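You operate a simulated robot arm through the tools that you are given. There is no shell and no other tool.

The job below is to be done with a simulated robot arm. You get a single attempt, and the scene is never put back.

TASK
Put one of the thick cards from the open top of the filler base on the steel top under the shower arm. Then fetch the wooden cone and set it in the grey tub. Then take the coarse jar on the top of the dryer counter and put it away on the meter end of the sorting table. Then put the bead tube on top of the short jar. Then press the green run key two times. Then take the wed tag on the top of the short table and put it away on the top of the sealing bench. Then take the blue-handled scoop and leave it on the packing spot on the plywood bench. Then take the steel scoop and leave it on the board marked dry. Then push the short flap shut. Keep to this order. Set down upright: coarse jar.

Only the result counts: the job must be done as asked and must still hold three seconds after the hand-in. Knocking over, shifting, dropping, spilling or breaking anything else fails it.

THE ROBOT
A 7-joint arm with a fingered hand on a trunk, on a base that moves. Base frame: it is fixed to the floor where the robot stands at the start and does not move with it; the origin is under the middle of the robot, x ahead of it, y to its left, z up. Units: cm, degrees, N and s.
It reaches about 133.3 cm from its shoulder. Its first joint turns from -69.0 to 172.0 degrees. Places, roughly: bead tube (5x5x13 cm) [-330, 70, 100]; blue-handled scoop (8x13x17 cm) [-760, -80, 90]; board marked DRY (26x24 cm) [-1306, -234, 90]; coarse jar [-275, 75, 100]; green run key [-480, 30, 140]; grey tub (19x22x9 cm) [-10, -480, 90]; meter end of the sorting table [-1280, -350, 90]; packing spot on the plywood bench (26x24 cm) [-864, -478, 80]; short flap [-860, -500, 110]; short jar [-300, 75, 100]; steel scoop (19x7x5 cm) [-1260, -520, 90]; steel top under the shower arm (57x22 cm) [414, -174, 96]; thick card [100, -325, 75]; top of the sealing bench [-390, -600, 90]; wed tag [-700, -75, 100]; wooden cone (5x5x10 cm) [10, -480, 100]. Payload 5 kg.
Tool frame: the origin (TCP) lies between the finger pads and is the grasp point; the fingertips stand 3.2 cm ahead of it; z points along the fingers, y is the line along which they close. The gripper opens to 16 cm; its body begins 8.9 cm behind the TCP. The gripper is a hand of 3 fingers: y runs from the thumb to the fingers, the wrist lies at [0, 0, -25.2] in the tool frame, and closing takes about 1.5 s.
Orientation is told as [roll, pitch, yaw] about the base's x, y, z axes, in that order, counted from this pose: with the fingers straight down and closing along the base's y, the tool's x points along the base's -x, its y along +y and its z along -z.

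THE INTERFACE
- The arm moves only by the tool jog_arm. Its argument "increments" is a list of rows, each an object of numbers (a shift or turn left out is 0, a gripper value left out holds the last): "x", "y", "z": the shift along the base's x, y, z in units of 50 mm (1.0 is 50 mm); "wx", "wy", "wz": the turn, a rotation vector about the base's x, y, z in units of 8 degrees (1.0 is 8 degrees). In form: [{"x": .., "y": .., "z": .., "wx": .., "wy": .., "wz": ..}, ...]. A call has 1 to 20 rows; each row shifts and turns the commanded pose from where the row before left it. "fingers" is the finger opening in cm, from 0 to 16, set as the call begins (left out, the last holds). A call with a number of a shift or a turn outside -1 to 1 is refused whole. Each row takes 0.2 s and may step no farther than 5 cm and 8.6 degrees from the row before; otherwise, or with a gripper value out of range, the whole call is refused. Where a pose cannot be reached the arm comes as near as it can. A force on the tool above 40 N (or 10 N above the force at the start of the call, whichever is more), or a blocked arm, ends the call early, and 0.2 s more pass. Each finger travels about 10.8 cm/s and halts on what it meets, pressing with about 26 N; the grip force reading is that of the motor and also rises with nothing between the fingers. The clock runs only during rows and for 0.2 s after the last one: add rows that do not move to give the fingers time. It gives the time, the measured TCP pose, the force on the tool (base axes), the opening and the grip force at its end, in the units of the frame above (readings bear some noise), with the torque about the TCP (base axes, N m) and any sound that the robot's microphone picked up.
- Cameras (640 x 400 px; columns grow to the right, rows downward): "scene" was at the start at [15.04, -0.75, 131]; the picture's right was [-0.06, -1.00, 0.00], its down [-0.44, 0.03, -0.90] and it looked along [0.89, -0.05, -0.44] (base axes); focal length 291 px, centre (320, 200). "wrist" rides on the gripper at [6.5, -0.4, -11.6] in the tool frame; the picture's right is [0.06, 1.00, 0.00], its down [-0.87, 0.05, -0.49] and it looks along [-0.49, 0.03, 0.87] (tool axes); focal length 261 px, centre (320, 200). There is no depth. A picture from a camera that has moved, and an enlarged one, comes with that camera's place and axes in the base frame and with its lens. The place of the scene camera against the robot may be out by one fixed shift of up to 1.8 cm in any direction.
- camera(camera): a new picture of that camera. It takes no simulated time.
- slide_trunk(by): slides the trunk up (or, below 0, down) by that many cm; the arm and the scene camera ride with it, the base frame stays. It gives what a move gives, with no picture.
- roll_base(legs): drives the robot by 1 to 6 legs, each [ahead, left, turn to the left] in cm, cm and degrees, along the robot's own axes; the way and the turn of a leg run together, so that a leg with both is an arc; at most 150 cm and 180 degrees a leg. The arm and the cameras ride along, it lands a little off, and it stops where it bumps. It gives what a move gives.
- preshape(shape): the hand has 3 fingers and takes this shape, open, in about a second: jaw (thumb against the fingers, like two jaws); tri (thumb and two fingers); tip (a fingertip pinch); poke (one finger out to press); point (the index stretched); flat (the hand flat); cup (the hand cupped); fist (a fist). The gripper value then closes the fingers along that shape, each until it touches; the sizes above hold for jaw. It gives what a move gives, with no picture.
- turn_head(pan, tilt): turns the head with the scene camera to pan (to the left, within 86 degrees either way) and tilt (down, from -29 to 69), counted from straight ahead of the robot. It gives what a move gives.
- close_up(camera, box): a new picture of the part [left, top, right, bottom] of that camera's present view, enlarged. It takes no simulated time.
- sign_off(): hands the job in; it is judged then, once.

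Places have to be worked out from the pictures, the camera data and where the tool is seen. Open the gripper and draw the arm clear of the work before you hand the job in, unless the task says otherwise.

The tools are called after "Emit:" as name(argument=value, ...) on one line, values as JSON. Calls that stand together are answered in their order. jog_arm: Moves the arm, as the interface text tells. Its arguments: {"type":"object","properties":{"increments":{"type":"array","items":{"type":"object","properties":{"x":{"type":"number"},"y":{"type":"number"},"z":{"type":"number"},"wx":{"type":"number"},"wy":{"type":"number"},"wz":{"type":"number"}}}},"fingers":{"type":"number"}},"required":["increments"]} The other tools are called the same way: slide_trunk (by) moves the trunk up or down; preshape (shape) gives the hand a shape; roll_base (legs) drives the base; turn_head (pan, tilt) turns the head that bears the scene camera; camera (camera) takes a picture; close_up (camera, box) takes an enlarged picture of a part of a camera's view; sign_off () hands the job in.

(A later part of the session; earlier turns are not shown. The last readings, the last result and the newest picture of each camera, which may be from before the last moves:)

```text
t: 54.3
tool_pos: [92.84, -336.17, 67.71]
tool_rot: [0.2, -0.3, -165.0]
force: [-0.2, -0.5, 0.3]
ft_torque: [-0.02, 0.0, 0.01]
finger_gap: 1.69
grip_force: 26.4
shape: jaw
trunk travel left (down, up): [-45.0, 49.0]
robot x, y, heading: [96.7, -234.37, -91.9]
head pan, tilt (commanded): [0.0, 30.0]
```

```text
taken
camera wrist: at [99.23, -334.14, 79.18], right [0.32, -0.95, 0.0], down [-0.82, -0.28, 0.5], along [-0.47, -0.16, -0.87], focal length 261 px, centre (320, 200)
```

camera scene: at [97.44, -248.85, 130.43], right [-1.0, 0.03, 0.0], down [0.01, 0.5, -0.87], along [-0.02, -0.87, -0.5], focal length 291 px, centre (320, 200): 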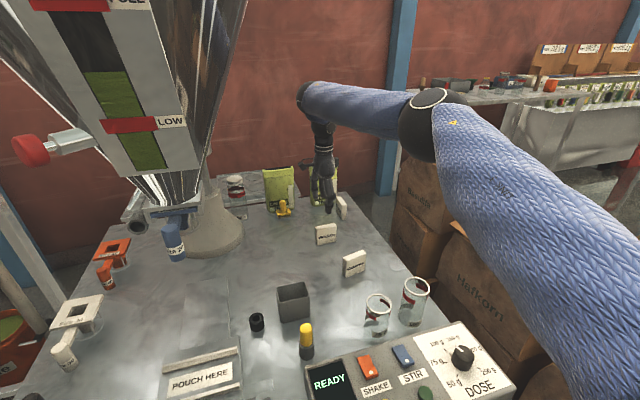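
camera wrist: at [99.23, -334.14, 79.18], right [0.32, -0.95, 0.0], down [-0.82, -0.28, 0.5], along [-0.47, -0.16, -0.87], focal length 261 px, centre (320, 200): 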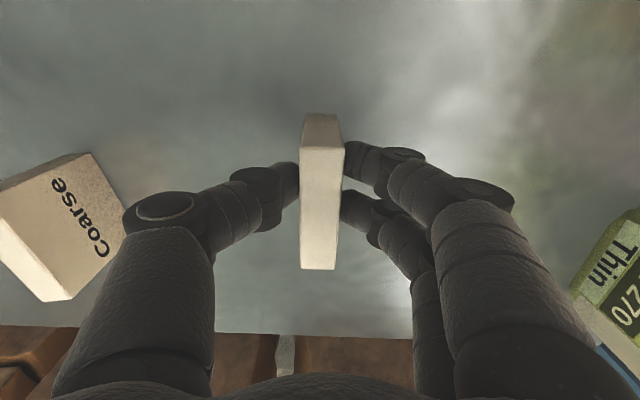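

Gripped (gap 1.7 cm, 26 N). I lift it straight up and check.

Emit:
jog_arm(increments=[{"z": 0.5}, {"z": 0.8}, {"z": 0.8}, {"z": 0.8}, {"z": 0.8}, {}])

Emit:
camera(camera="wrist")

```text
t: 55.7
tool_pos: [92.76, -336.48, 85.96]
tool_rot: [0.1, -0.2, -165.0]
force: [-0.2, 0.5, -1.0]
ft_torque: [-0.03, 0.0, -0.01]
finger_gap: 1.69
grip_force: 25.9
shape: jaw
trunk travel left (down, up): [-45.0, 49.0]
robot x, y, heading: [97.06, -234.18, -91.7]
head pan, tilt (commanded): [0.0, 30.0]
```

```text
taken
camera wrist: at [99.1, -334.35, 97.56], right [0.32, -0.95, 0.0], down [-0.82, -0.28, 0.5], along [-0.47, -0.16, -0.87], focal length 261 px, centre (320, 200)
```

wrist: 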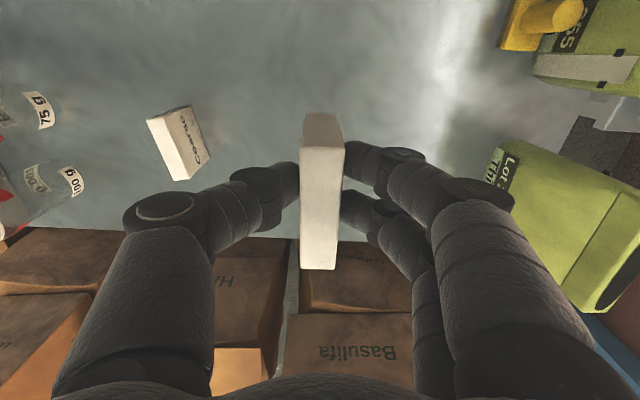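

The card is held well. I back the base straight away from the filler.

Emit:
roll_base(legs=[[-85, 0, 1.7]])

Emit:
jog_arm(increments=[{"y": 1, "z": 0.4}, {"y": 1, "z": 0.4}, {"y": 1, "z": 0.4}, {"y": 1, "z": 0.4}, {"y": 1, "z": 0.4}, {"y": 1, "z": 0.4}, {"y": 0.5, "z": 0.4}, {}])

Emit:
turn_head(pan=80, tilt=15)

Emit:
camera(camera="scene")

```text
t: 60.1
tool_pos: [96.99, -253.56, 86.09]
tool_rot: [0.1, -0.3, -163.2]
force: [0.7, 0.1, -0.7]
ft_torque: [0.0, -0.01, 0.02]
finger_gap: 1.68
grip_force: 26.3
shape: jaw
trunk travel left (down, up): [-45.0, 49.0]
robot x, y, heading: [98.06, -151.7, -89.8]
head pan, tilt (commanded): [0.0, 30.0]
```

```text
refused: row 1 steps farther than a row can; nothing moved
```

```text
t: 61.6
tool_pos: [96.94, -253.59, 86.02]
tool_rot: [0.2, -0.4, -163.3]
force: [0.1, 0.0, 0.0]
ft_torque: [0.0, -0.01, 0.01]
finger_gap: 1.67
grip_force: 25.9
shape: jaw
trunk travel left (down, up): [-45.0, 49.0]
robot x, y, heading: [98.1, -151.16, -90.0]
head pan, tilt (commanded): [80.0, 15.0]
```

```text
taken
camera scene: at [108.16, -158.59, 132.84], right [-0.17, -0.98, 0.0], down [-0.26, 0.05, -0.97], along [0.95, -0.17, -0.26], focal length 291 px, centre (320, 200)
```

scene: 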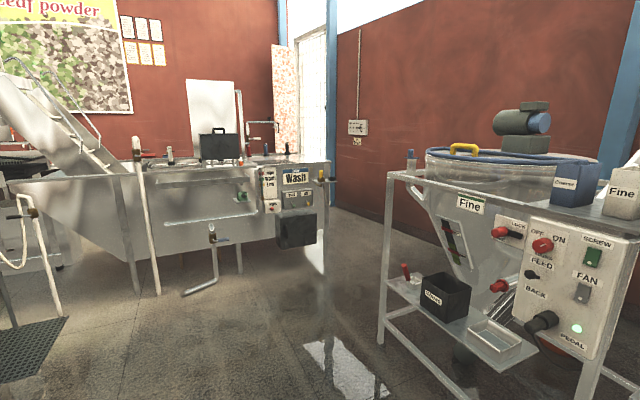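

The wash machine with the shower arm is ahead on the left; I zoom on its top and retract the arm.

Emit:
close_up(camera="scene", box=[130, 100, 350, 260])

Emit:
jog_arm(increments=[{"y": 0.9, "z": 0.3}, {"y": 0.9, "z": 0.3}, {"y": 0.9, "z": 0.3}, {"y": 0.9, "z": 0.3}, {"y": 0.9, "z": 0.3}, {"y": 0.9, "z": 0.3}, {"y": 0.9, "z": 0.3}, {}])

```text
2.50 times, centred on (240, 180) of scene
camera zoom: at [108.16, -158.59, 132.84], right [-0.17, -0.98, 0.0], down [-0.26, 0.05, -0.97], along [0.95, -0.17, -0.26], focal length 727 px, centre (520, 250)
```

zoom: 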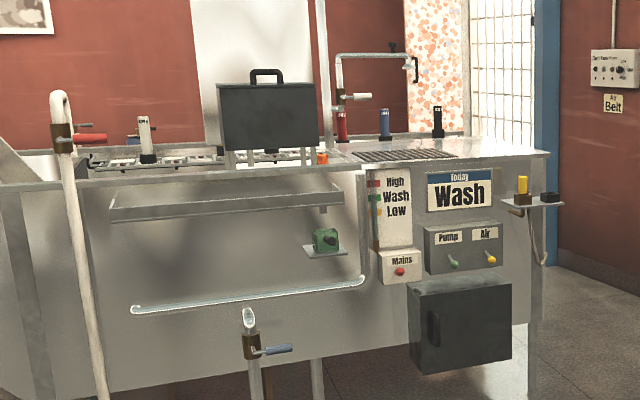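

```text
t: 63.4
tool_pos: [97.13, -221.82, 96.72]
tool_rot: [0.1, -0.3, -163.3]
force: [-0.3, 0.2, -0.5]
ft_torque: [0.04, -0.02, -0.01]
finger_gap: 1.68
grip_force: 25.7
shape: jaw
trunk travel left (down, up): [-45.0, 49.0]
robot x, y, heading: [98.32, -151.62, -90.0]
head pan, tilt (commanded): [80.0, 15.0]
```

I turn to face the wash machine and drive toward it in a path that keeps clear of the feeder frame on the right.

Emit:
roll_base(legs=[[0, 0, 90], [120, 8, 0]])

Emit:
turn_head(pan=0, tilt=20)

Emit:
camera(camera="scene")

```text
t: 73.3
tool_pos: [286.37, -138.18, 96.85]
tool_rot: [0.2, -0.2, -71.1]
force: [0.4, -0.6, 0.0]
ft_torque: [-0.01, 0.01, 0.01]
finger_gap: 1.63
grip_force: 26.3
shape: jaw
trunk travel left (down, up): [-45.0, 49.0]
robot x, y, heading: [216.64, -140.07, 2.5]
head pan, tilt (commanded): [80.0, 15.0]
```

```text
t: 74.8
tool_pos: [286.44, -138.29, 96.87]
tool_rot: [0.3, -0.3, -71.1]
force: [0.6, -0.4, -0.8]
ft_torque: [0.02, -0.01, -0.02]
finger_gap: 1.64
grip_force: 25.9
shape: jaw
trunk travel left (down, up): [-45.0, 49.0]
robot x, y, heading: [216.24, -140.21, 2.7]
head pan, tilt (commanded): [0.0, 20.0]
```

```text
taken
camera scene: at [231.51, -139.64, 132.03], right [0.04, -1.0, 0.0], down [-0.34, -0.01, -0.94], along [0.94, 0.04, -0.34], focal length 291 px, centre (320, 200)
```

scene: 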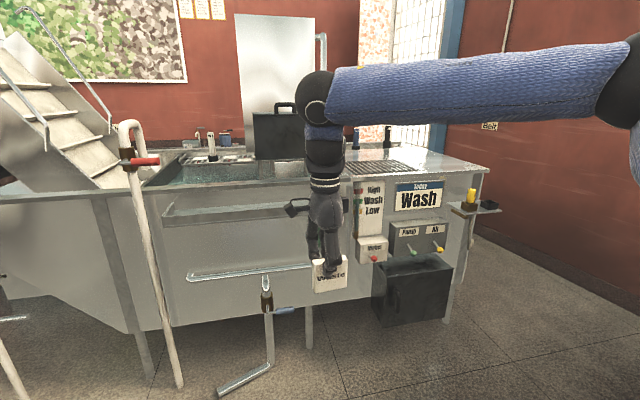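

I zoom on the deck around the shower arm.

Emit:
close_up(camera="scene", box=[330, 110, 510, 200])

Emit:
slide_trunk(by=25)

Emit:
turn_head(pan=-5, tilt=30)

Emit:
camera(camera="scene")

```text
3.56 times, centred on (420, 155) of scene
camera zoom: at [231.51, -139.64, 132.03], right [0.04, -1.0, 0.0], down [-0.34, -0.01, -0.94], along [0.94, 0.04, -0.34], focal length 1034 px, centre (-36, 360)
```

zoom: 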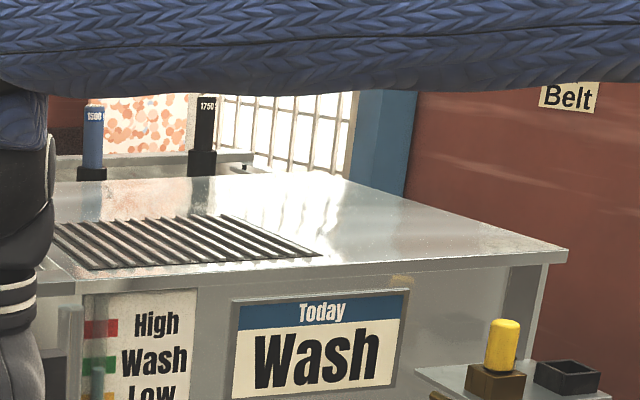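

```text
t: 77.4
tool_pos: [286.27, -138.25, 121.86]
tool_rot: [0.3, -0.2, -71.1]
force: [-0.1, -0.2, -0.5]
ft_torque: [0.03, 0.0, -0.02]
finger_gap: 1.62
grip_force: 25.9
shape: jaw
trunk travel left (down, up): [-70.0, 24.0]
robot x, y, heading: [216.61, -139.82, 2.6]
head pan, tilt (commanded): [0.0, 20.0]
```

```text
t: 78.1
tool_pos: [286.44, -138.35, 121.82]
tool_rot: [0.2, -0.3, -71.0]
force: [-0.1, 0.6, -0.2]
ft_torque: [-0.02, -0.02, -0.02]
finger_gap: 1.66
grip_force: 25.6
shape: jaw
trunk travel left (down, up): [-70.0, 24.0]
robot x, y, heading: [216.15, -140.01, 2.1]
head pan, tilt (commanded): [-5.0, 30.0]
```

```text
taken
camera scene: at [231.24, -140.45, 155.43], right [-0.05, -1.0, 0.0], down [-0.5, 0.02, -0.87], along [0.87, -0.04, -0.5], focal length 291 px, centre (320, 200)
```

scene: 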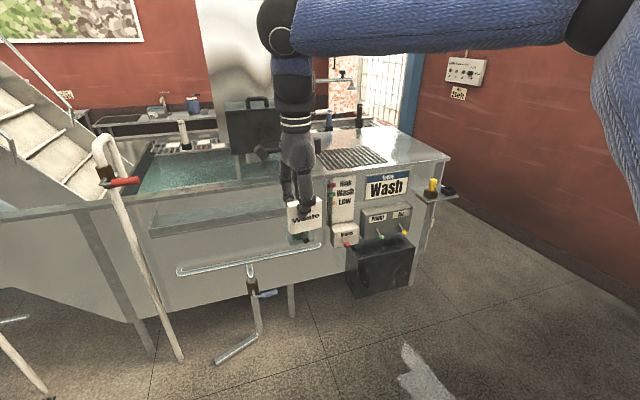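

The deck behind the grate, under the shower arm, matches the named place (centre ≈ (413,-174), long side along the machine). I drive closer and look down at it with the trunk raised.

Emit:
roll_base(legs=[[68, -25, -2.5]])

Emit:
turn_head(pan=-10, tilt=35)

Emit:
camera(camera="scene")

Emit:
camera(camera="wrist")

```text
t: 82.1
tool_pos: [354.81, -165.98, 121.87]
tool_rot: [0.1, -0.4, -73.9]
force: [-0.3, -0.2, -0.1]
ft_torque: [-0.03, 0.03, -0.01]
finger_gap: 1.64
grip_force: 26.5
shape: jaw
trunk travel left (down, up): [-70.0, 24.0]
robot x, y, heading: [284.48, -164.16, -0.5]
head pan, tilt (commanded): [-5.0, 30.0]
```

```text
t: 82.8
tool_pos: [354.63, -165.9, 121.84]
tool_rot: [0.3, -0.2, -73.9]
force: [-0.1, 0.0, -1.1]
ft_torque: [0.0, 0.01, 0.0]
finger_gap: 1.65
grip_force: 26.4
shape: jaw
trunk travel left (down, up): [-70.0, 24.0]
robot x, y, heading: [284.72, -164.13, -0.4]
head pan, tilt (commanded): [-10.0, 35.0]
```

```text
taken
camera scene: at [299.2, -166.06, 154.65], right [-0.18, -0.98, 0.0], down [-0.56, 0.1, -0.82], along [0.81, -0.15, -0.57], focal length 291 px, centre (320, 200)
```

scene: 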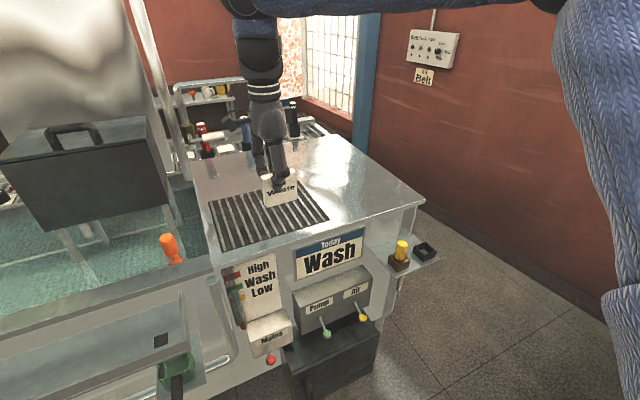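

```text
taken
camera wrist: at [352.56, -159.78, 133.34], right [0.94, 0.34, 0.0], down [0.29, -0.82, 0.5], along [0.17, -0.47, -0.87], focal length 261 px, centre (320, 200)
```

wrist: 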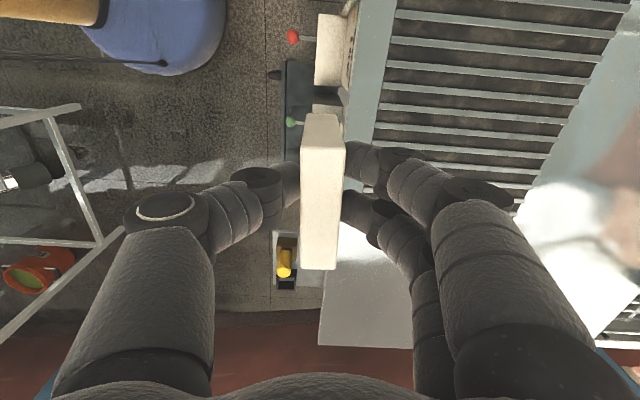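

The deck corners come out near (362,-148), (374,-217), (436,-200), (422,-133); the grate covers the front-left part. I aim to set the card at about (410,-193), behind/right of the grate and away from the shower head. I roll 18 cm closer.

Emit:
roll_base(legs=[[17, -3, 0]])

Emit:
jog_arm(increments=[{"y": -0.8}, {"y": -0.8}, {"y": -0.8}, {"y": -0.8}, {"y": -0.8}, {"x": 0.8}, {"x": 0.8}, {"x": 0.8}, {"x": 0.8}, {"x": 0.8}, {}])

Emit:
camera(camera="wrist")

Emit:
camera(camera="scene")

```text
t: 84.2
tool_pos: [372.06, -168.97, 121.69]
tool_rot: [0.2, -0.3, -73.8]
force: [0.1, -0.3, -0.4]
ft_torque: [-0.05, 0.04, -0.01]
finger_gap: 1.63
grip_force: 26.1
shape: jaw
trunk travel left (down, up): [-70.0, 24.0]
robot x, y, heading: [302.15, -167.09, -0.3]
head pan, tilt (commanded): [-10.0, 35.0]
```

```text
t: 86.6
tool_pos: [391.77, -188.98, 121.67]
tool_rot: [0.3, -0.3, -73.8]
force: [0.3, 0.5, -0.9]
ft_torque: [0.02, -0.03, 0.03]
finger_gap: 1.63
grip_force: 26.1
shape: jaw
trunk travel left (down, up): [-70.0, 24.0]
robot x, y, heading: [301.92, -167.49, -0.3]
head pan, tilt (commanded): [-10.0, 35.0]
```

```text
taken
camera wrist: at [389.7, -182.78, 133.21], right [0.94, 0.34, 0.0], down [0.29, -0.82, 0.5], along [0.17, -0.47, -0.87], focal length 261 px, centre (320, 200)
```

wrist: 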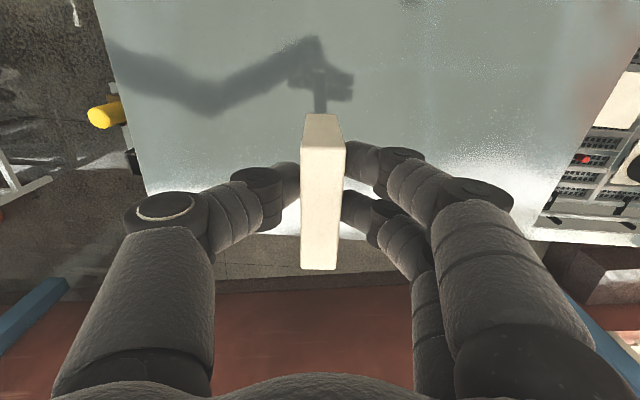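

```text
taken
camera scene: at [316.32, -169.27, 154.65], right [-0.18, -0.98, 0.0], down [-0.56, 0.1, -0.82], along [0.81, -0.15, -0.57], focal length 291 px, centre (320, 200)
```

scene: 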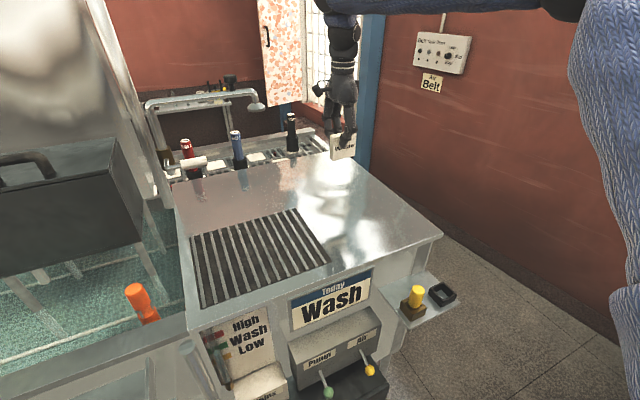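

Now the deck and the shower head (≈(423,-166,124)) are clear in view. I move over (413,-191).

Emit:
jog_arm(increments=[{"x": 0.8, "z": -0.3}, {"x": 0.8, "z": -0.3}, {"x": 0.8, "z": -0.3}, {"x": 0.8, "z": -0.3}, {"x": 0.8, "y": -0.4, "z": -0.3}, {"z": -0.5}, {}])

Emit:
camera(camera="scene")

Emit:
camera(camera="wrist")

```text
t: 88.2
tool_pos: [407.7, -188.8, 113.43]
tool_rot: [0.3, -0.3, -73.8]
force: [-0.9, 0.6, -0.5]
ft_torque: [0.04, -0.01, 0.02]
finger_gap: 1.63
grip_force: 25.6
shape: jaw
out of reach, approached as far as the arm can: row 5
trunk travel left (down, up): [-70.0, 24.0]
robot x, y, heading: [302.14, -167.43, -0.6]
head pan, tilt (commanded): [-10.0, 35.0]
```

```text
taken
camera scene: at [316.24, -169.19, 154.67], right [-0.18, -0.98, 0.0], down [-0.56, 0.1, -0.82], along [0.81, -0.15, -0.57], focal length 291 px, centre (320, 200)
```

scene: 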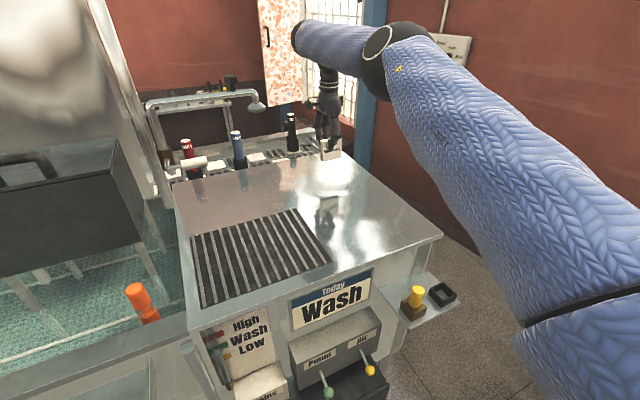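

```text
taken
camera wrist: at [405.52, -182.67, 124.98], right [0.94, 0.34, 0.0], down [0.29, -0.82, 0.5], along [0.17, -0.47, -0.87], focal length 261 px, centre (320, 200)
```

wrist: 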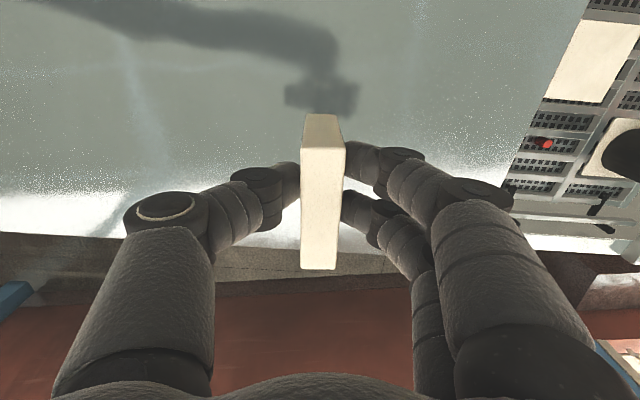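

I'm 6 cm short of the spot. I look down at my front clearance before turning or rolling closer.

Emit:
turn_head(pan=20, tilt=69)

Emit:
camera(camera="scene")

Emit:
turn_head(pan=-10, tilt=65)

Emit:
camera(camera="scene")

```text
t: 89.2
tool_pos: [407.73, -188.92, 113.36]
tool_rot: [0.2, -0.3, -73.8]
force: [0.0, -0.3, -0.5]
ft_torque: [0.04, 0.02, 0.03]
finger_gap: 1.64
grip_force: 25.8
shape: jaw
trunk travel left (down, up): [-70.0, 24.0]
robot x, y, heading: [301.84, -167.34, -0.5]
head pan, tilt (commanded): [20.0, 68.8]
```

```text
taken
camera scene: at [313.02, -165.73, 150.28], right [0.33, -0.94, 0.0], down [-0.88, -0.31, -0.36], along [0.34, 0.12, -0.93], focal length 291 px, centre (320, 200)
```

scene: 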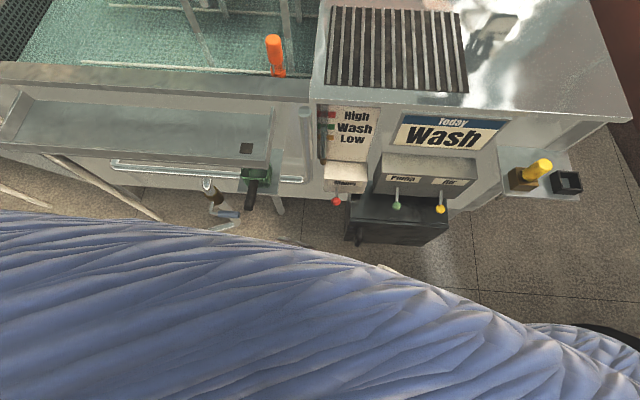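

```text
t: 90.2
tool_pos: [407.85, -188.85, 113.3]
tool_rot: [0.1, -0.3, -73.8]
force: [-1.1, -0.3, 0.2]
ft_torque: [0.02, -0.02, -0.03]
finger_gap: 1.63
grip_force: 26.0
shape: jaw
trunk travel left (down, up): [-70.0, 24.0]
robot x, y, heading: [301.86, -167.01, -0.3]
head pan, tilt (commanded): [-10.0, 65.0]
```

```text
taken
camera scene: at [313.74, -168.69, 150.66], right [-0.18, -0.98, 0.0], down [-0.89, 0.16, -0.42], along [0.42, -0.08, -0.91], focal length 291 px, centre (320, 200)
```

scene: 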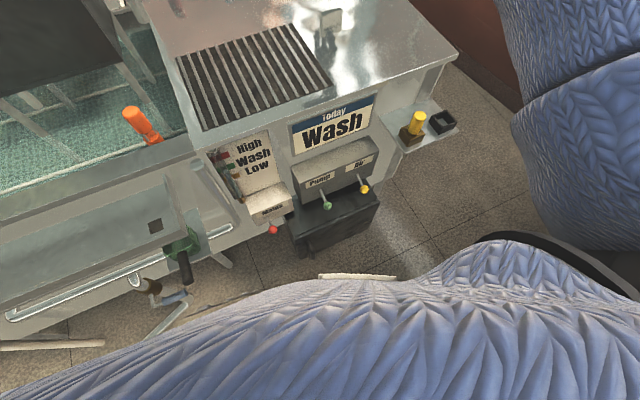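

The bin on the front panel ends near x≈350 and my base front is near 334. I'll retract the arm, turn the base 15° left (bringing the right shoulder forward), then reach again.

Emit:
jog_arm(increments=[{"x": -0.9, "z": 0.3}, {"x": -0.9, "z": 0.3}, {"x": -0.9, "z": 0.3}, {"x": -0.9}, {"x": -0.9}, {"x": -0.9}, {}])

Emit:
roll_base(legs=[[0, 0, 15]])

Emit:
turn_head(pan=-15, tilt=35)

Emit:
camera(camera="scene")

```text
t: 91.8
tool_pos: [381.04, -188.89, 117.82]
tool_rot: [0.0, -0.3, -73.8]
force: [0.2, -0.4, -0.4]
ft_torque: [-0.02, 0.06, -0.01]
finger_gap: 1.64
grip_force: 25.9
shape: jaw
trunk travel left (down, up): [-70.0, 24.0]
robot x, y, heading: [301.92, -167.35, -0.6]
head pan, tilt (commanded): [-10.0, 65.0]
```

```text
t: 93.0
tool_pos: [383.91, -167.89, 117.91]
tool_rot: [0.0, -0.3, -58.8]
force: [-0.1, 0.4, -0.4]
ft_torque: [0.01, -0.05, 0.02]
finger_gap: 1.63
grip_force: 25.9
shape: jaw
trunk travel left (down, up): [-70.0, 24.0]
robot x, y, heading: [301.86, -167.22, 14.3]
head pan, tilt (commanded): [-10.0, 65.0]
```

```text
t: 94.0
tool_pos: [383.9, -167.87, 117.94]
tool_rot: [0.1, -0.4, -58.8]
force: [0.3, 0.4, -0.4]
ft_torque: [-0.01, 0.04, -0.04]
finger_gap: 1.63
grip_force: 25.7
shape: jaw
trunk travel left (down, up): [-70.0, 24.0]
robot x, y, heading: [301.98, -167.35, 14.5]
head pan, tilt (commanded): [-15.0, 35.0]
```

```text
taken
camera scene: at [316.43, -166.38, 154.63], right [-0.01, -1.0, 0.0], down [-0.57, 0.01, -0.82], along [0.82, -0.01, -0.57], focal length 291 px, centre (320, 200)
```

scene: 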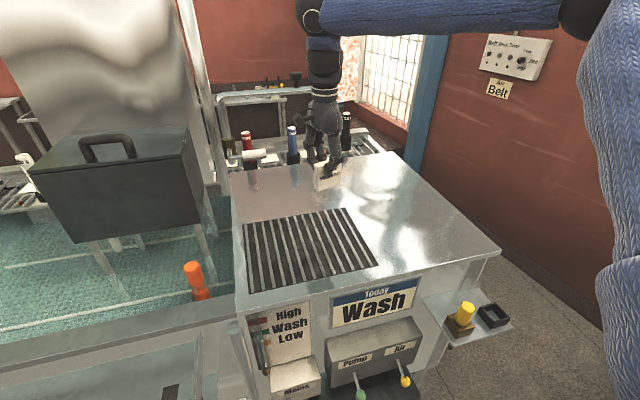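

Now I go right and forward over the target again.

Emit:
jog_arm(increments=[{"y": -0.9}, {"y": -0.9}, {"y": -0.9}, {"y": -0.9}, {"y": -0.9}, {"x": 0.8, "z": -0.2}, {"x": 0.8, "z": -0.2}, {"x": 0.8, "z": -0.2}, {"x": 0.8, "z": -0.2}, {"x": 0.8, "z": -0.2}, {"x": 0.8, "z": -0.2}, {"x": 0.8, "z": -0.2}, {"x": 0.6, "z": -0.2}, {}])

Emit:
camera(camera="scene")

Emit:
camera(camera="wrist")

```text
t: 97.0
tool_pos: [414.4, -190.36, 110.26]
tool_rot: [0.3, -0.4, -59.0]
force: [-0.4, -1.3, -1.0]
ft_torque: [0.01, -0.05, -0.02]
finger_gap: 1.63
grip_force: 26.1
shape: jaw
trunk travel left (down, up): [-70.0, 24.0]
robot x, y, heading: [301.96, -167.52, 14.2]
head pan, tilt (commanded): [-15.0, 35.0]
```

```text
taken
camera scene: at [316.23, -166.62, 154.68], right [-0.01, -1.0, 0.0], down [-0.57, 0.01, -0.82], along [0.82, -0.01, -0.57], focal length 291 px, centre (320, 200)
```

scene: 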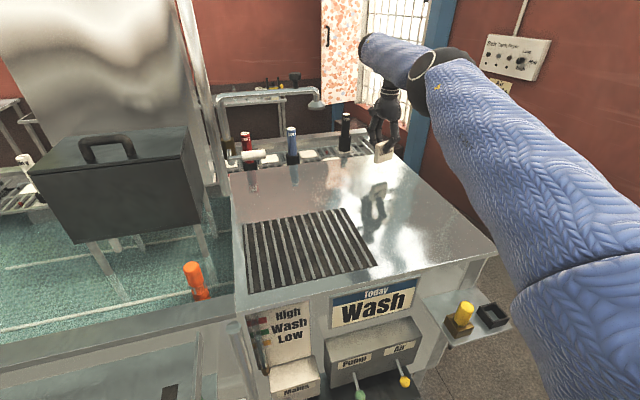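

```text
taken
camera wrist: at [410.65, -185.05, 121.62], right [0.82, 0.57, 0.01], down [0.49, -0.72, 0.5], along [0.29, -0.41, -0.87], focal length 261 px, centre (320, 200)
```

wrist: 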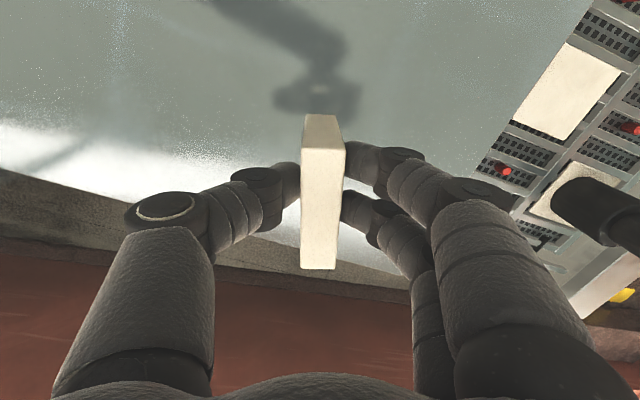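

The card is over the target, about 9 cm up. I lower it, the last part in fine steps, watching the force.

Emit:
jog_arm(increments=[{"z": -0.5}, {"z": -0.5}, {"z": -0.4}, {}])

Emit:
jog_arm(increments=[{"z": -0.1}, {"z": -0.1}, {}])

Emit:
close_up(camera="scene", box=[330, 110, 450, 210])

```text
t: 97.8
tool_pos: [414.97, -190.46, 104.58]
tool_rot: [0.9, -0.5, -59.1]
force: [-10.5, 3.2, 30.5]
ft_torque: [0.04, 0.31, 0.03]
finger_gap: 1.93
grip_force: 26.3
shape: jaw
trunk travel left (down, up): [-70.0, 24.0]
robot x, y, heading: [301.98, -167.76, 14.4]
head pan, tilt (commanded): [-15.0, 35.0]
stopped in row 4: the force on the tool passed its limit at 46 N (the readings are from after the stop); the commanded pose is now the measured one
```

```text
t: 98.3
tool_pos: [415.15, -190.44, 104.45]
tool_rot: [1.1, -0.9, -59.1]
force: [-9.0, 1.8, 29.8]
ft_torque: [-0.01, 0.28, 0.02]
finger_gap: 1.99
grip_force: 25.7
shape: jaw
trunk travel left (down, up): [-70.0, 24.0]
robot x, y, heading: [301.72, -167.36, 14.5]
head pan, tilt (commanded): [-15.0, 35.0]
stopped in row 2: the force on the tool passed its limit at 47 N (the readings are from after the stop); the commanded pose is now the measured one
```

```text
4.00 times, centred on (390, 160) of scene
camera zoom: at [316.1, -166.32, 154.68], right [-0.01, -1.0, 0.0], down [-0.57, 0.01, -0.82], along [0.82, -0.01, -0.57], focal length 1164 px, centre (40, 360)
```

zoom: 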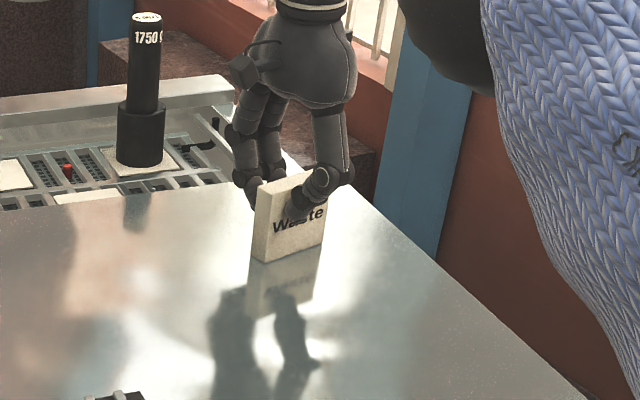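

The card is on the deck (contact at z≈104.5). I relieve the press slightly before releasing.

Emit:
jog_arm(increments=[{"z": 0.05}, {}])

```text
t: 98.9
tool_pos: [415.11, -190.43, 104.47]
tool_rot: [1.0, -0.7, -59.1]
force: [-4.0, 1.2, 25.5]
ft_torque: [0.06, 0.04, 0.01]
finger_gap: 2.01
grip_force: 26.3
shape: jaw
trunk travel left (down, up): [-70.0, 24.0]
robot x, y, heading: [301.61, -167.18, 14.3]
head pan, tilt (commanded): [-15.0, 35.0]
```

Emit:
jog_arm(increments=[{"z": 0.06}, {"z": 0.04}, {}])

```text
t: 99.7
tool_pos: [415.07, -190.54, 104.6]
tool_rot: [0.8, -0.6, -59.2]
force: [-1.8, 1.0, 5.0]
ft_torque: [0.02, -0.05, -0.02]
finger_gap: 1.91
grip_force: 26.2
shape: jaw
trunk travel left (down, up): [-70.0, 24.0]
robot x, y, heading: [301.62, -166.68, 14.7]
head pan, tilt (commanded): [-15.0, 35.0]
```

Light contact now (5 N). I open the fingers gently to release.

Emit:
jog_arm(increments=[{}, {}, {}, {}], fingers=4)

Emit:
jog_arm(increments=[{}, {}, {}, {}], fingers=8)

Emit:
camera(camera="wrist")

Emit:
close_up(camera="scene", box=[330, 110, 450, 210])

```text
t: 100.7
tool_pos: [415.23, -190.57, 104.57]
tool_rot: [1.0, -0.6, -59.2]
force: [-1.0, 0.8, 0.1]
ft_torque: [-0.01, 0.03, -0.02]
finger_gap: 3.97
grip_force: 0.0
shape: jaw
trunk travel left (down, up): [-70.0, 24.0]
robot x, y, heading: [301.97, -167.44, 14.4]
head pan, tilt (commanded): [-15.0, 35.0]
```

```text
t: 101.7
tool_pos: [415.25, -190.52, 104.68]
tool_rot: [0.9, -0.6, -59.1]
force: [0.3, -0.7, -0.3]
ft_torque: [0.01, 0.01, 0.01]
finger_gap: 7.95
grip_force: 0.1
shape: jaw
trunk travel left (down, up): [-70.0, 24.0]
robot x, y, heading: [301.82, -167.36, 14.7]
head pan, tilt (commanded): [-15.0, 35.0]
```

```text
taken
camera wrist: at [411.38, -185.18, 116.05], right [0.82, 0.57, 0.01], down [0.48, -0.72, 0.5], along [0.29, -0.41, -0.86], focal length 261 px, centre (320, 200)
```

wrist: 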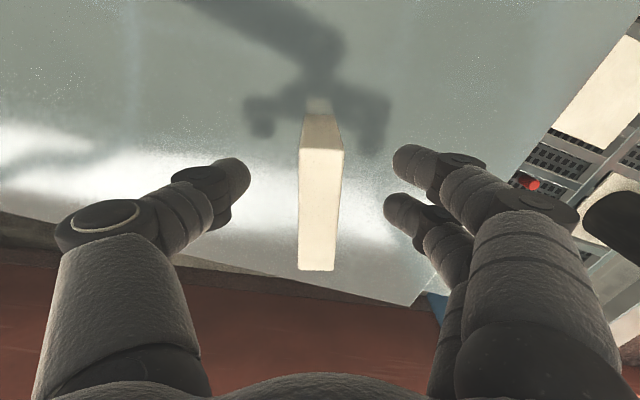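

```text
4.00 times, centred on (390, 160) of scene
camera zoom: at [316.44, -166.39, 154.64], right [-0.01, -1.0, 0.0], down [-0.57, 0.01, -0.82], along [0.82, -0.01, -0.57], focal length 1164 px, centre (40, 360)
```

zoom: 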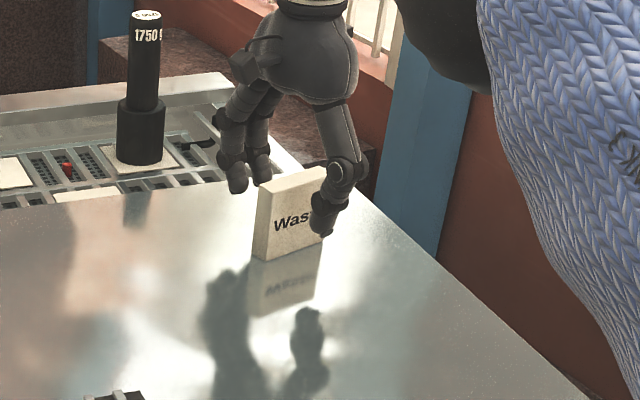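

The card stands free on the deck. I lift the hand straight up and draw it back.

Emit:
jog_arm(increments=[{"z": 0.5}, {"z": 0.8}, {"z": 0.8}, {"x": -0.5, "z": 0.7}, {"x": -0.9, "z": 0.2}, {"x": -0.9}, {"x": -0.9}, {"x": -0.9}, {"x": -0.9}, {"x": -0.9}, {"x": -0.9}, {"x": -0.9}, {}])

Emit:
close_up(camera="scene", box=[220, 90, 520, 290])

```text
t: 104.5
tool_pos: [375.75, -190.11, 117.34]
tool_rot: [0.7, -0.6, -59.2]
force: [0.9, -0.1, -0.2]
ft_torque: [-0.05, 0.06, 0.04]
finger_gap: 7.93
grip_force: 0.0
shape: jaw
out of reach, approached as far as the arm can: row 2, 3
trunk travel left (down, up): [-70.0, 24.0]
robot x, y, heading: [301.6, -167.44, 14.3]
head pan, tilt (commanded): [-15.0, 35.0]
```

```text
2.00 times, centred on (370, 190) of scene
camera zoom: at [316.55, -166.36, 154.63], right [-0.01, -1.0, 0.0], down [-0.57, 0.01, -0.82], along [0.82, -0.01, -0.57], focal length 582 px, centre (220, 220)
```

zoom: 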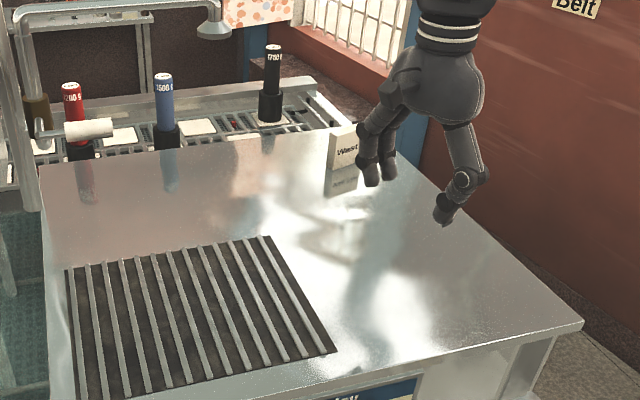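

The card stands on the deck. Next is the cone: I turn back to heading 0, back away from the washer and head for the table by the wall.

Emit:
roll_base(legs=[[0, 0, -14.5], [-100, 25, 0]])

Emit:
turn_head(pan=-10, tilt=20)

Emit:
camera(camera="scene")

```text
t: 110.7
tool_pos: [267.56, -182.5, 117.65]
tool_rot: [1.0, -0.6, -74.4]
force: [0.3, 0.1, -0.4]
ft_torque: [0.01, -0.01, -0.01]
finger_gap: 7.94
grip_force: 0.1
shape: jaw
trunk travel left (down, up): [-70.0, 24.0]
robot x, y, heading: [202.39, -141.13, -0.8]
head pan, tilt (commanded): [-15.0, 35.0]
```

```text
t: 111.4
tool_pos: [267.53, -182.52, 117.52]
tool_rot: [0.9, -0.6, -74.4]
force: [0.2, 0.3, 0.0]
ft_torque: [0.02, 0.0, 0.02]
finger_gap: 7.95
grip_force: 0.0
shape: jaw
trunk travel left (down, up): [-70.0, 24.0]
robot x, y, heading: [202.31, -140.81, -0.8]
head pan, tilt (commanded): [-10.0, 20.0]
```

```text
taken
camera scene: at [217.33, -143.16, 157.02], right [-0.19, -0.98, 0.0], down [-0.34, 0.06, -0.94], along [0.92, -0.18, -0.34], focal length 291 px, centre (320, 200)
```

scene: 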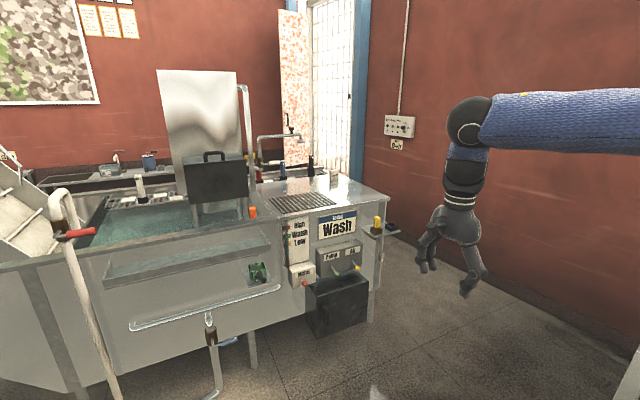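

The card is still standing. I turn round and drive back along the aisle toward the tables by the wall.

Emit:
roll_base(legs=[[0, 0, 180], [150, 0, 0], [35, 0, 0]])

Emit:
turn_head(pan=80, tilt=20)

Emit:
camera(camera="scene")

Emit:
turn_head(pan=45, tilt=20)

Emit:
camera(camera="scene")

```text
t: 128.1
tool_pos: [-47.77, -97.3, 117.5]
tool_rot: [0.8, -0.6, 105.6]
force: [0.0, 0.6, 0.5]
ft_torque: [-0.03, -0.02, 0.02]
finger_gap: 7.97
grip_force: 0.2
shape: jaw
trunk travel left (down, up): [-70.0, 24.0]
robot x, y, heading: [17.74, -138.66, 179.2]
head pan, tilt (commanded): [-10.0, 20.0]
```

```text
t: 129.7
tool_pos: [-47.64, -97.22, 117.54]
tool_rot: [0.9, -0.6, 105.7]
force: [0.8, -0.5, 0.1]
ft_torque: [-0.01, -0.01, -0.02]
finger_gap: 7.98
grip_force: 0.1
shape: jaw
trunk travel left (down, up): [-70.0, 24.0]
robot x, y, heading: [17.55, -138.81, 179.3]
head pan, tilt (commanded): [80.0, 20.0]
```

```text
taken
camera scene: at [11.63, -147.94, 157.03], right [-0.98, 0.19, 0.0], down [0.06, 0.34, -0.94], along [-0.18, -0.92, -0.34], focal length 291 px, centre (320, 200)
```

scene: 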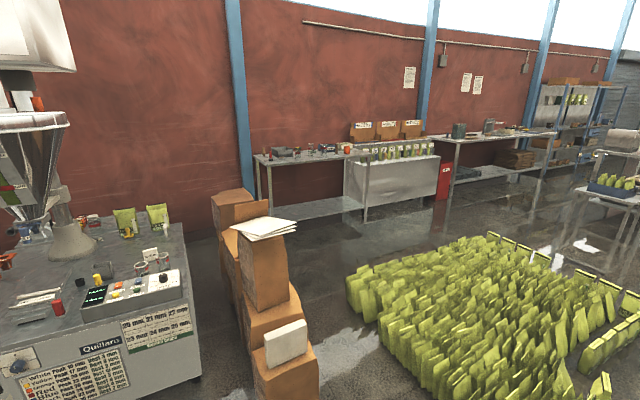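

```text
t: 130.7
tool_pos: [-47.64, -97.42, 117.58]
tool_rot: [0.9, -0.6, 105.7]
force: [0.7, -0.6, -0.2]
ft_torque: [-0.04, 0.01, 0.0]
finger_gap: 7.93
grip_force: 0.1
shape: jaw
trunk travel left (down, up): [-70.0, 24.0]
robot x, y, heading: [17.66, -138.61, 179.4]
head pan, tilt (commanded): [45.0, 20.0]
```

```text
taken
camera scene: at [6.7, -145.29, 157.03], right [-0.7, 0.72, 0.0], down [0.25, 0.24, -0.94], along [-0.67, -0.66, -0.34], focal length 291 px, centre (320, 200)
```

scene: 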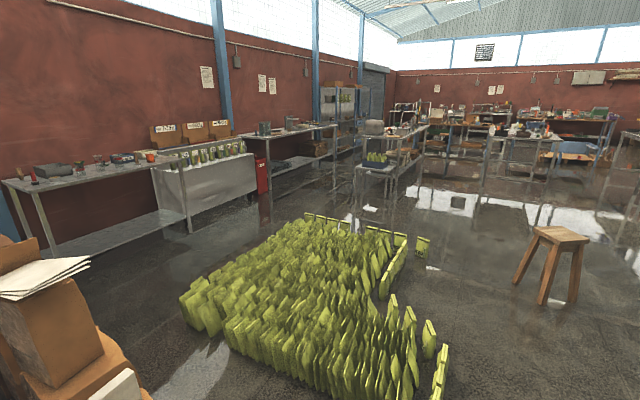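

The table with the cone stands behind the cartons and the field of bags; I must go around. I look at my own left side to learn the base's width.

Emit:
turn_head(pan=86, tilt=69)

Emit:
camera(camera="scene")

Emit:
turn_head(pan=45, tilt=69)

Emit:
camera(camera="scene")

Emit:
camera(camera="wrist")

```text
t: 131.9
tool_pos: [-47.6, -97.23, 117.62]
tool_rot: [1.0, -0.6, 105.7]
force: [-0.4, 0.9, 0.1]
ft_torque: [0.04, -0.03, -0.02]
finger_gap: 7.95
grip_force: 0.1
shape: jaw
trunk travel left (down, up): [-70.0, 24.0]
robot x, y, heading: [17.44, -138.95, 179.0]
head pan, tilt (commanded): [85.9, 68.8]
```

```text
taken
camera scene: at [12.9, -144.37, 150.29], right [-1.0, 0.09, 0.0], down [0.08, 0.93, -0.36], along [-0.03, -0.36, -0.93], focal length 291 px, centre (320, 200)
```

scene: 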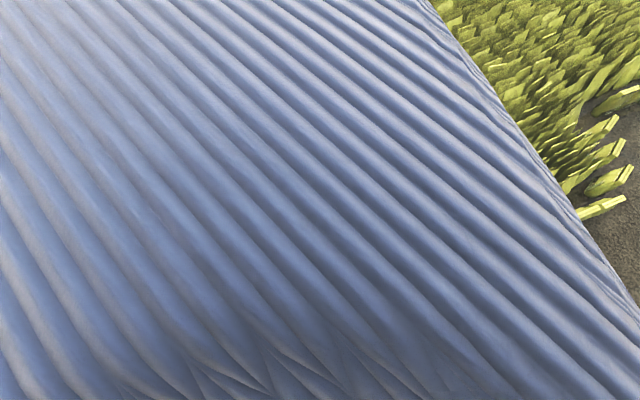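

```text
t: 133.0
tool_pos: [-47.78, -97.37, 117.51]
tool_rot: [0.9, -0.7, 105.7]
force: [-1.0, 0.1, -0.5]
ft_torque: [-0.03, -0.03, 0.02]
finger_gap: 7.95
grip_force: 0.1
shape: jaw
trunk travel left (down, up): [-70.0, 24.0]
robot x, y, heading: [17.93, -138.55, 179.1]
head pan, tilt (commanded): [45.0, 68.8]
```

```text
taken
camera scene: at [9.37, -142.7, 150.28], right [-0.7, 0.72, 0.0], down [0.67, 0.65, -0.36], along [-0.26, -0.25, -0.93], focal length 291 px, centre (320, 200)
```

scene: 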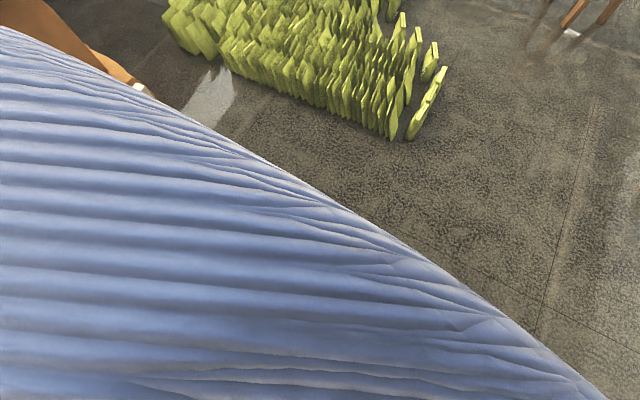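

```text
taken
camera wrist: at [-45.22, -103.58, 128.98], right [-0.94, -0.33, 0.01], down [-0.28, 0.82, 0.5], along [-0.18, 0.47, -0.86], focal length 261 px, centre (320, 200)
```

wrist: 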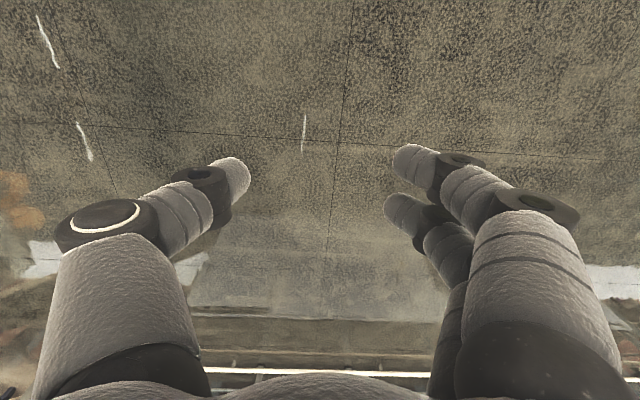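

My base is about a 31 cm radius dome. I drive on down the main aisle, passing wide of the bags, to see the way round by the trolley.

Emit:
roll_base(legs=[[100, -69, 0.9], [90, 0, 0]])

Emit:
turn_head(pan=40, tilt=25)

Emit:
camera(camera="scene")

Emit:
turn_head(pan=0, tilt=20)

Emit:
camera(camera="scene")

Emit:
turn_head(pan=-50, tilt=20)

Emit:
camera(camera="scene")

```text
t: 143.5
tool_pos: [-238.55, -28.65, 117.54]
tool_rot: [0.9, -0.6, 107.2]
force: [-0.6, 0.5, 1.1]
ft_torque: [0.02, 0.0, -0.01]
finger_gap: 7.98
grip_force: 0.1
shape: jaw
trunk travel left (down, up): [-70.0, 24.0]
robot x, y, heading: [-172.18, -68.1, -179.3]
head pan, tilt (commanded): [45.0, 68.8]
```

```text
t: 144.6
tool_pos: [-238.49, -28.6, 117.48]
tool_rot: [0.9, -0.7, 107.2]
force: [-0.3, 0.5, -0.8]
ft_torque: [0.0, 0.01, -0.04]
finger_gap: 7.95
grip_force: 0.1
shape: jaw
trunk travel left (down, up): [-70.0, 24.0]
robot x, y, heading: [-171.86, -68.26, -179.5]
head pan, tilt (commanded): [40.0, 25.0]
```

```text
taken
camera scene: at [-183.4, -74.46, 156.22], right [-0.65, 0.76, 0.0], down [0.32, 0.28, -0.91], along [-0.69, -0.59, -0.42], focal length 291 px, centre (320, 200)
```

scene: 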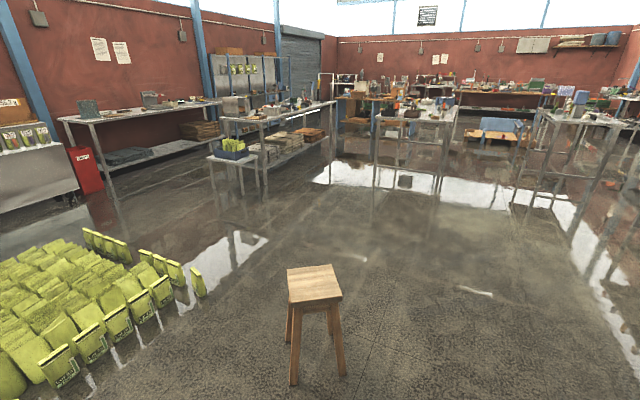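

```text
t: 145.7
tool_pos: [-238.58, -28.64, 117.45]
tool_rot: [0.8, -0.6, 107.2]
force: [1.3, 0.0, -0.8]
ft_torque: [0.01, 0.03, 0.01]
finger_gap: 7.95
grip_force: 0.0
shape: jaw
trunk travel left (down, up): [-70.0, 24.0]
robot x, y, heading: [-172.6, -68.01, -179.2]
head pan, tilt (commanded): [0.0, 20.0]
```

```text
taken
camera scene: at [-185.74, -68.57, 157.03], right [-0.01, 1.0, 0.0], down [0.34, 0.0, -0.94], along [-0.94, -0.01, -0.34], focal length 291 px, centre (320, 200)
```

scene: 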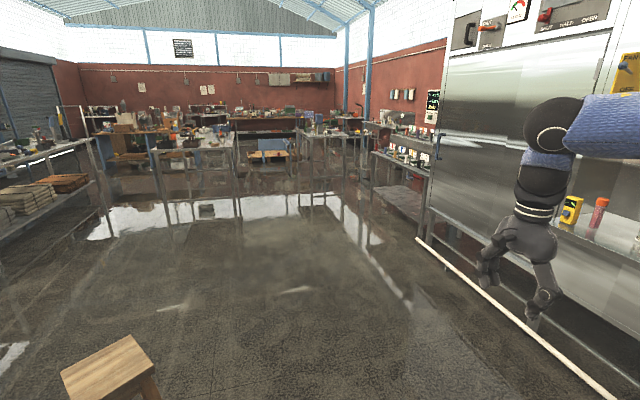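

```text
t: 146.8
tool_pos: [-238.57, -28.57, 117.41]
tool_rot: [1.0, -0.6, 107.1]
force: [0.2, 0.2, 0.0]
ft_torque: [0.04, 0.02, 0.02]
finger_gap: 7.94
grip_force: 0.1
shape: jaw
trunk travel left (down, up): [-70.0, 24.0]
robot x, y, heading: [-172.17, -68.34, -179.6]
head pan, tilt (commanded): [-50.0, 20.0]
```

```text
taken
camera scene: at [-182.51, -61.39, 157.03], right [0.76, 0.65, 0.0], down [0.22, -0.26, -0.94], along [-0.61, 0.71, -0.34], focal length 291 px, centre (320, 200)
```

scene: 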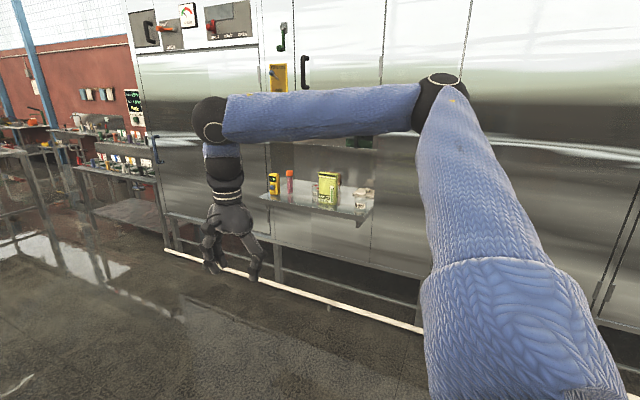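

The room is open in the middle. I go past the stool, then turn to face +x and slide toward the gap between the bags and the wall tables.

Emit:
roll_base(legs=[[150, 0, 0], [0, 0, 180], [0, -130, 0]])

Emit:
turn_head(pan=-45, tilt=30)

Emit:
camera(camera="scene")

Emit:
turn_head(pan=-86, tilt=25)

Emit:
camera(camera="scene")

```text
t: 165.0
tool_pos: [-249.92, -181.41, 117.99]
tool_rot: [0.8, -1.3, -71.9]
force: [-0.2, -0.6, 1.2]
ft_torque: [0.05, -0.01, 0.0]
finger_gap: 7.96
grip_force: 0.0
shape: jaw
trunk travel left (down, up): [-70.0, 24.0]
robot x, y, heading: [-316.73, -143.72, 1.2]
head pan, tilt (commanded): [-50.0, 20.0]
stopped in leg 3: the robot was blocked; the commanded pose is now the measured one
```

```text
t: 165.7
tool_pos: [-249.9, -181.86, 117.72]
tool_rot: [0.8, -1.0, -71.8]
force: [-0.4, -0.2, 0.3]
ft_torque: [0.0, 0.01, -0.04]
finger_gap: 7.96
grip_force: 0.2
shape: jaw
trunk travel left (down, up): [-70.0, 24.0]
robot x, y, heading: [-316.51, -144.18, 1.3]
head pan, tilt (commanded): [-45.0, 30.0]
```

```text
taken
camera scene: at [-304.25, -150.36, 155.41], right [-0.69, -0.72, 0.0], down [-0.36, 0.35, -0.87], along [0.63, -0.6, -0.5], focal length 291 px, centre (320, 200)
```

scene: 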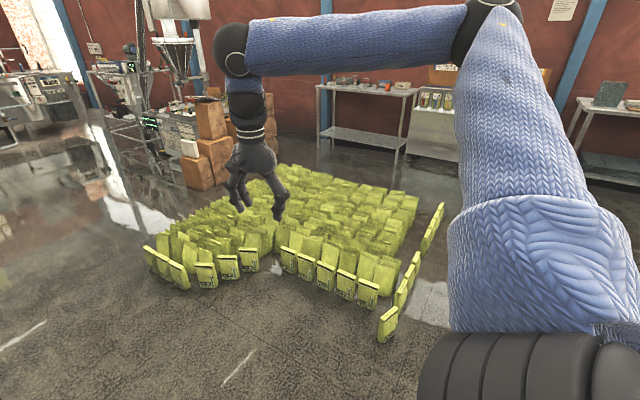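

```text
t: 166.8
tool_pos: [-249.99, -181.95, 117.87]
tool_rot: [0.7, -1.0, -71.9]
force: [1.2, -0.4, -0.3]
ft_torque: [-0.02, -0.01, 0.04]
finger_gap: 7.97
grip_force: 0.0
shape: jaw
trunk travel left (down, up): [-70.0, 24.0]
robot x, y, heading: [-316.74, -143.86, 1.5]
head pan, tilt (commanded): [-85.9, 25.0]
```

```text
taken
camera scene: at [-309.98, -153.14, 156.22], right [-1.0, -0.1, 0.0], down [-0.04, 0.42, -0.91], along [0.09, -0.9, -0.42], focal length 291 px, centre (320, 200)
```

scene: 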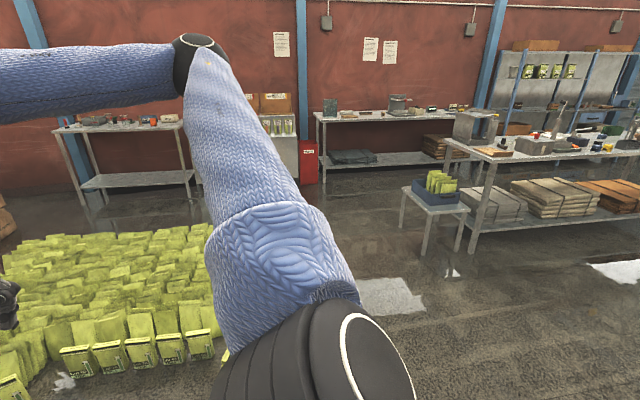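

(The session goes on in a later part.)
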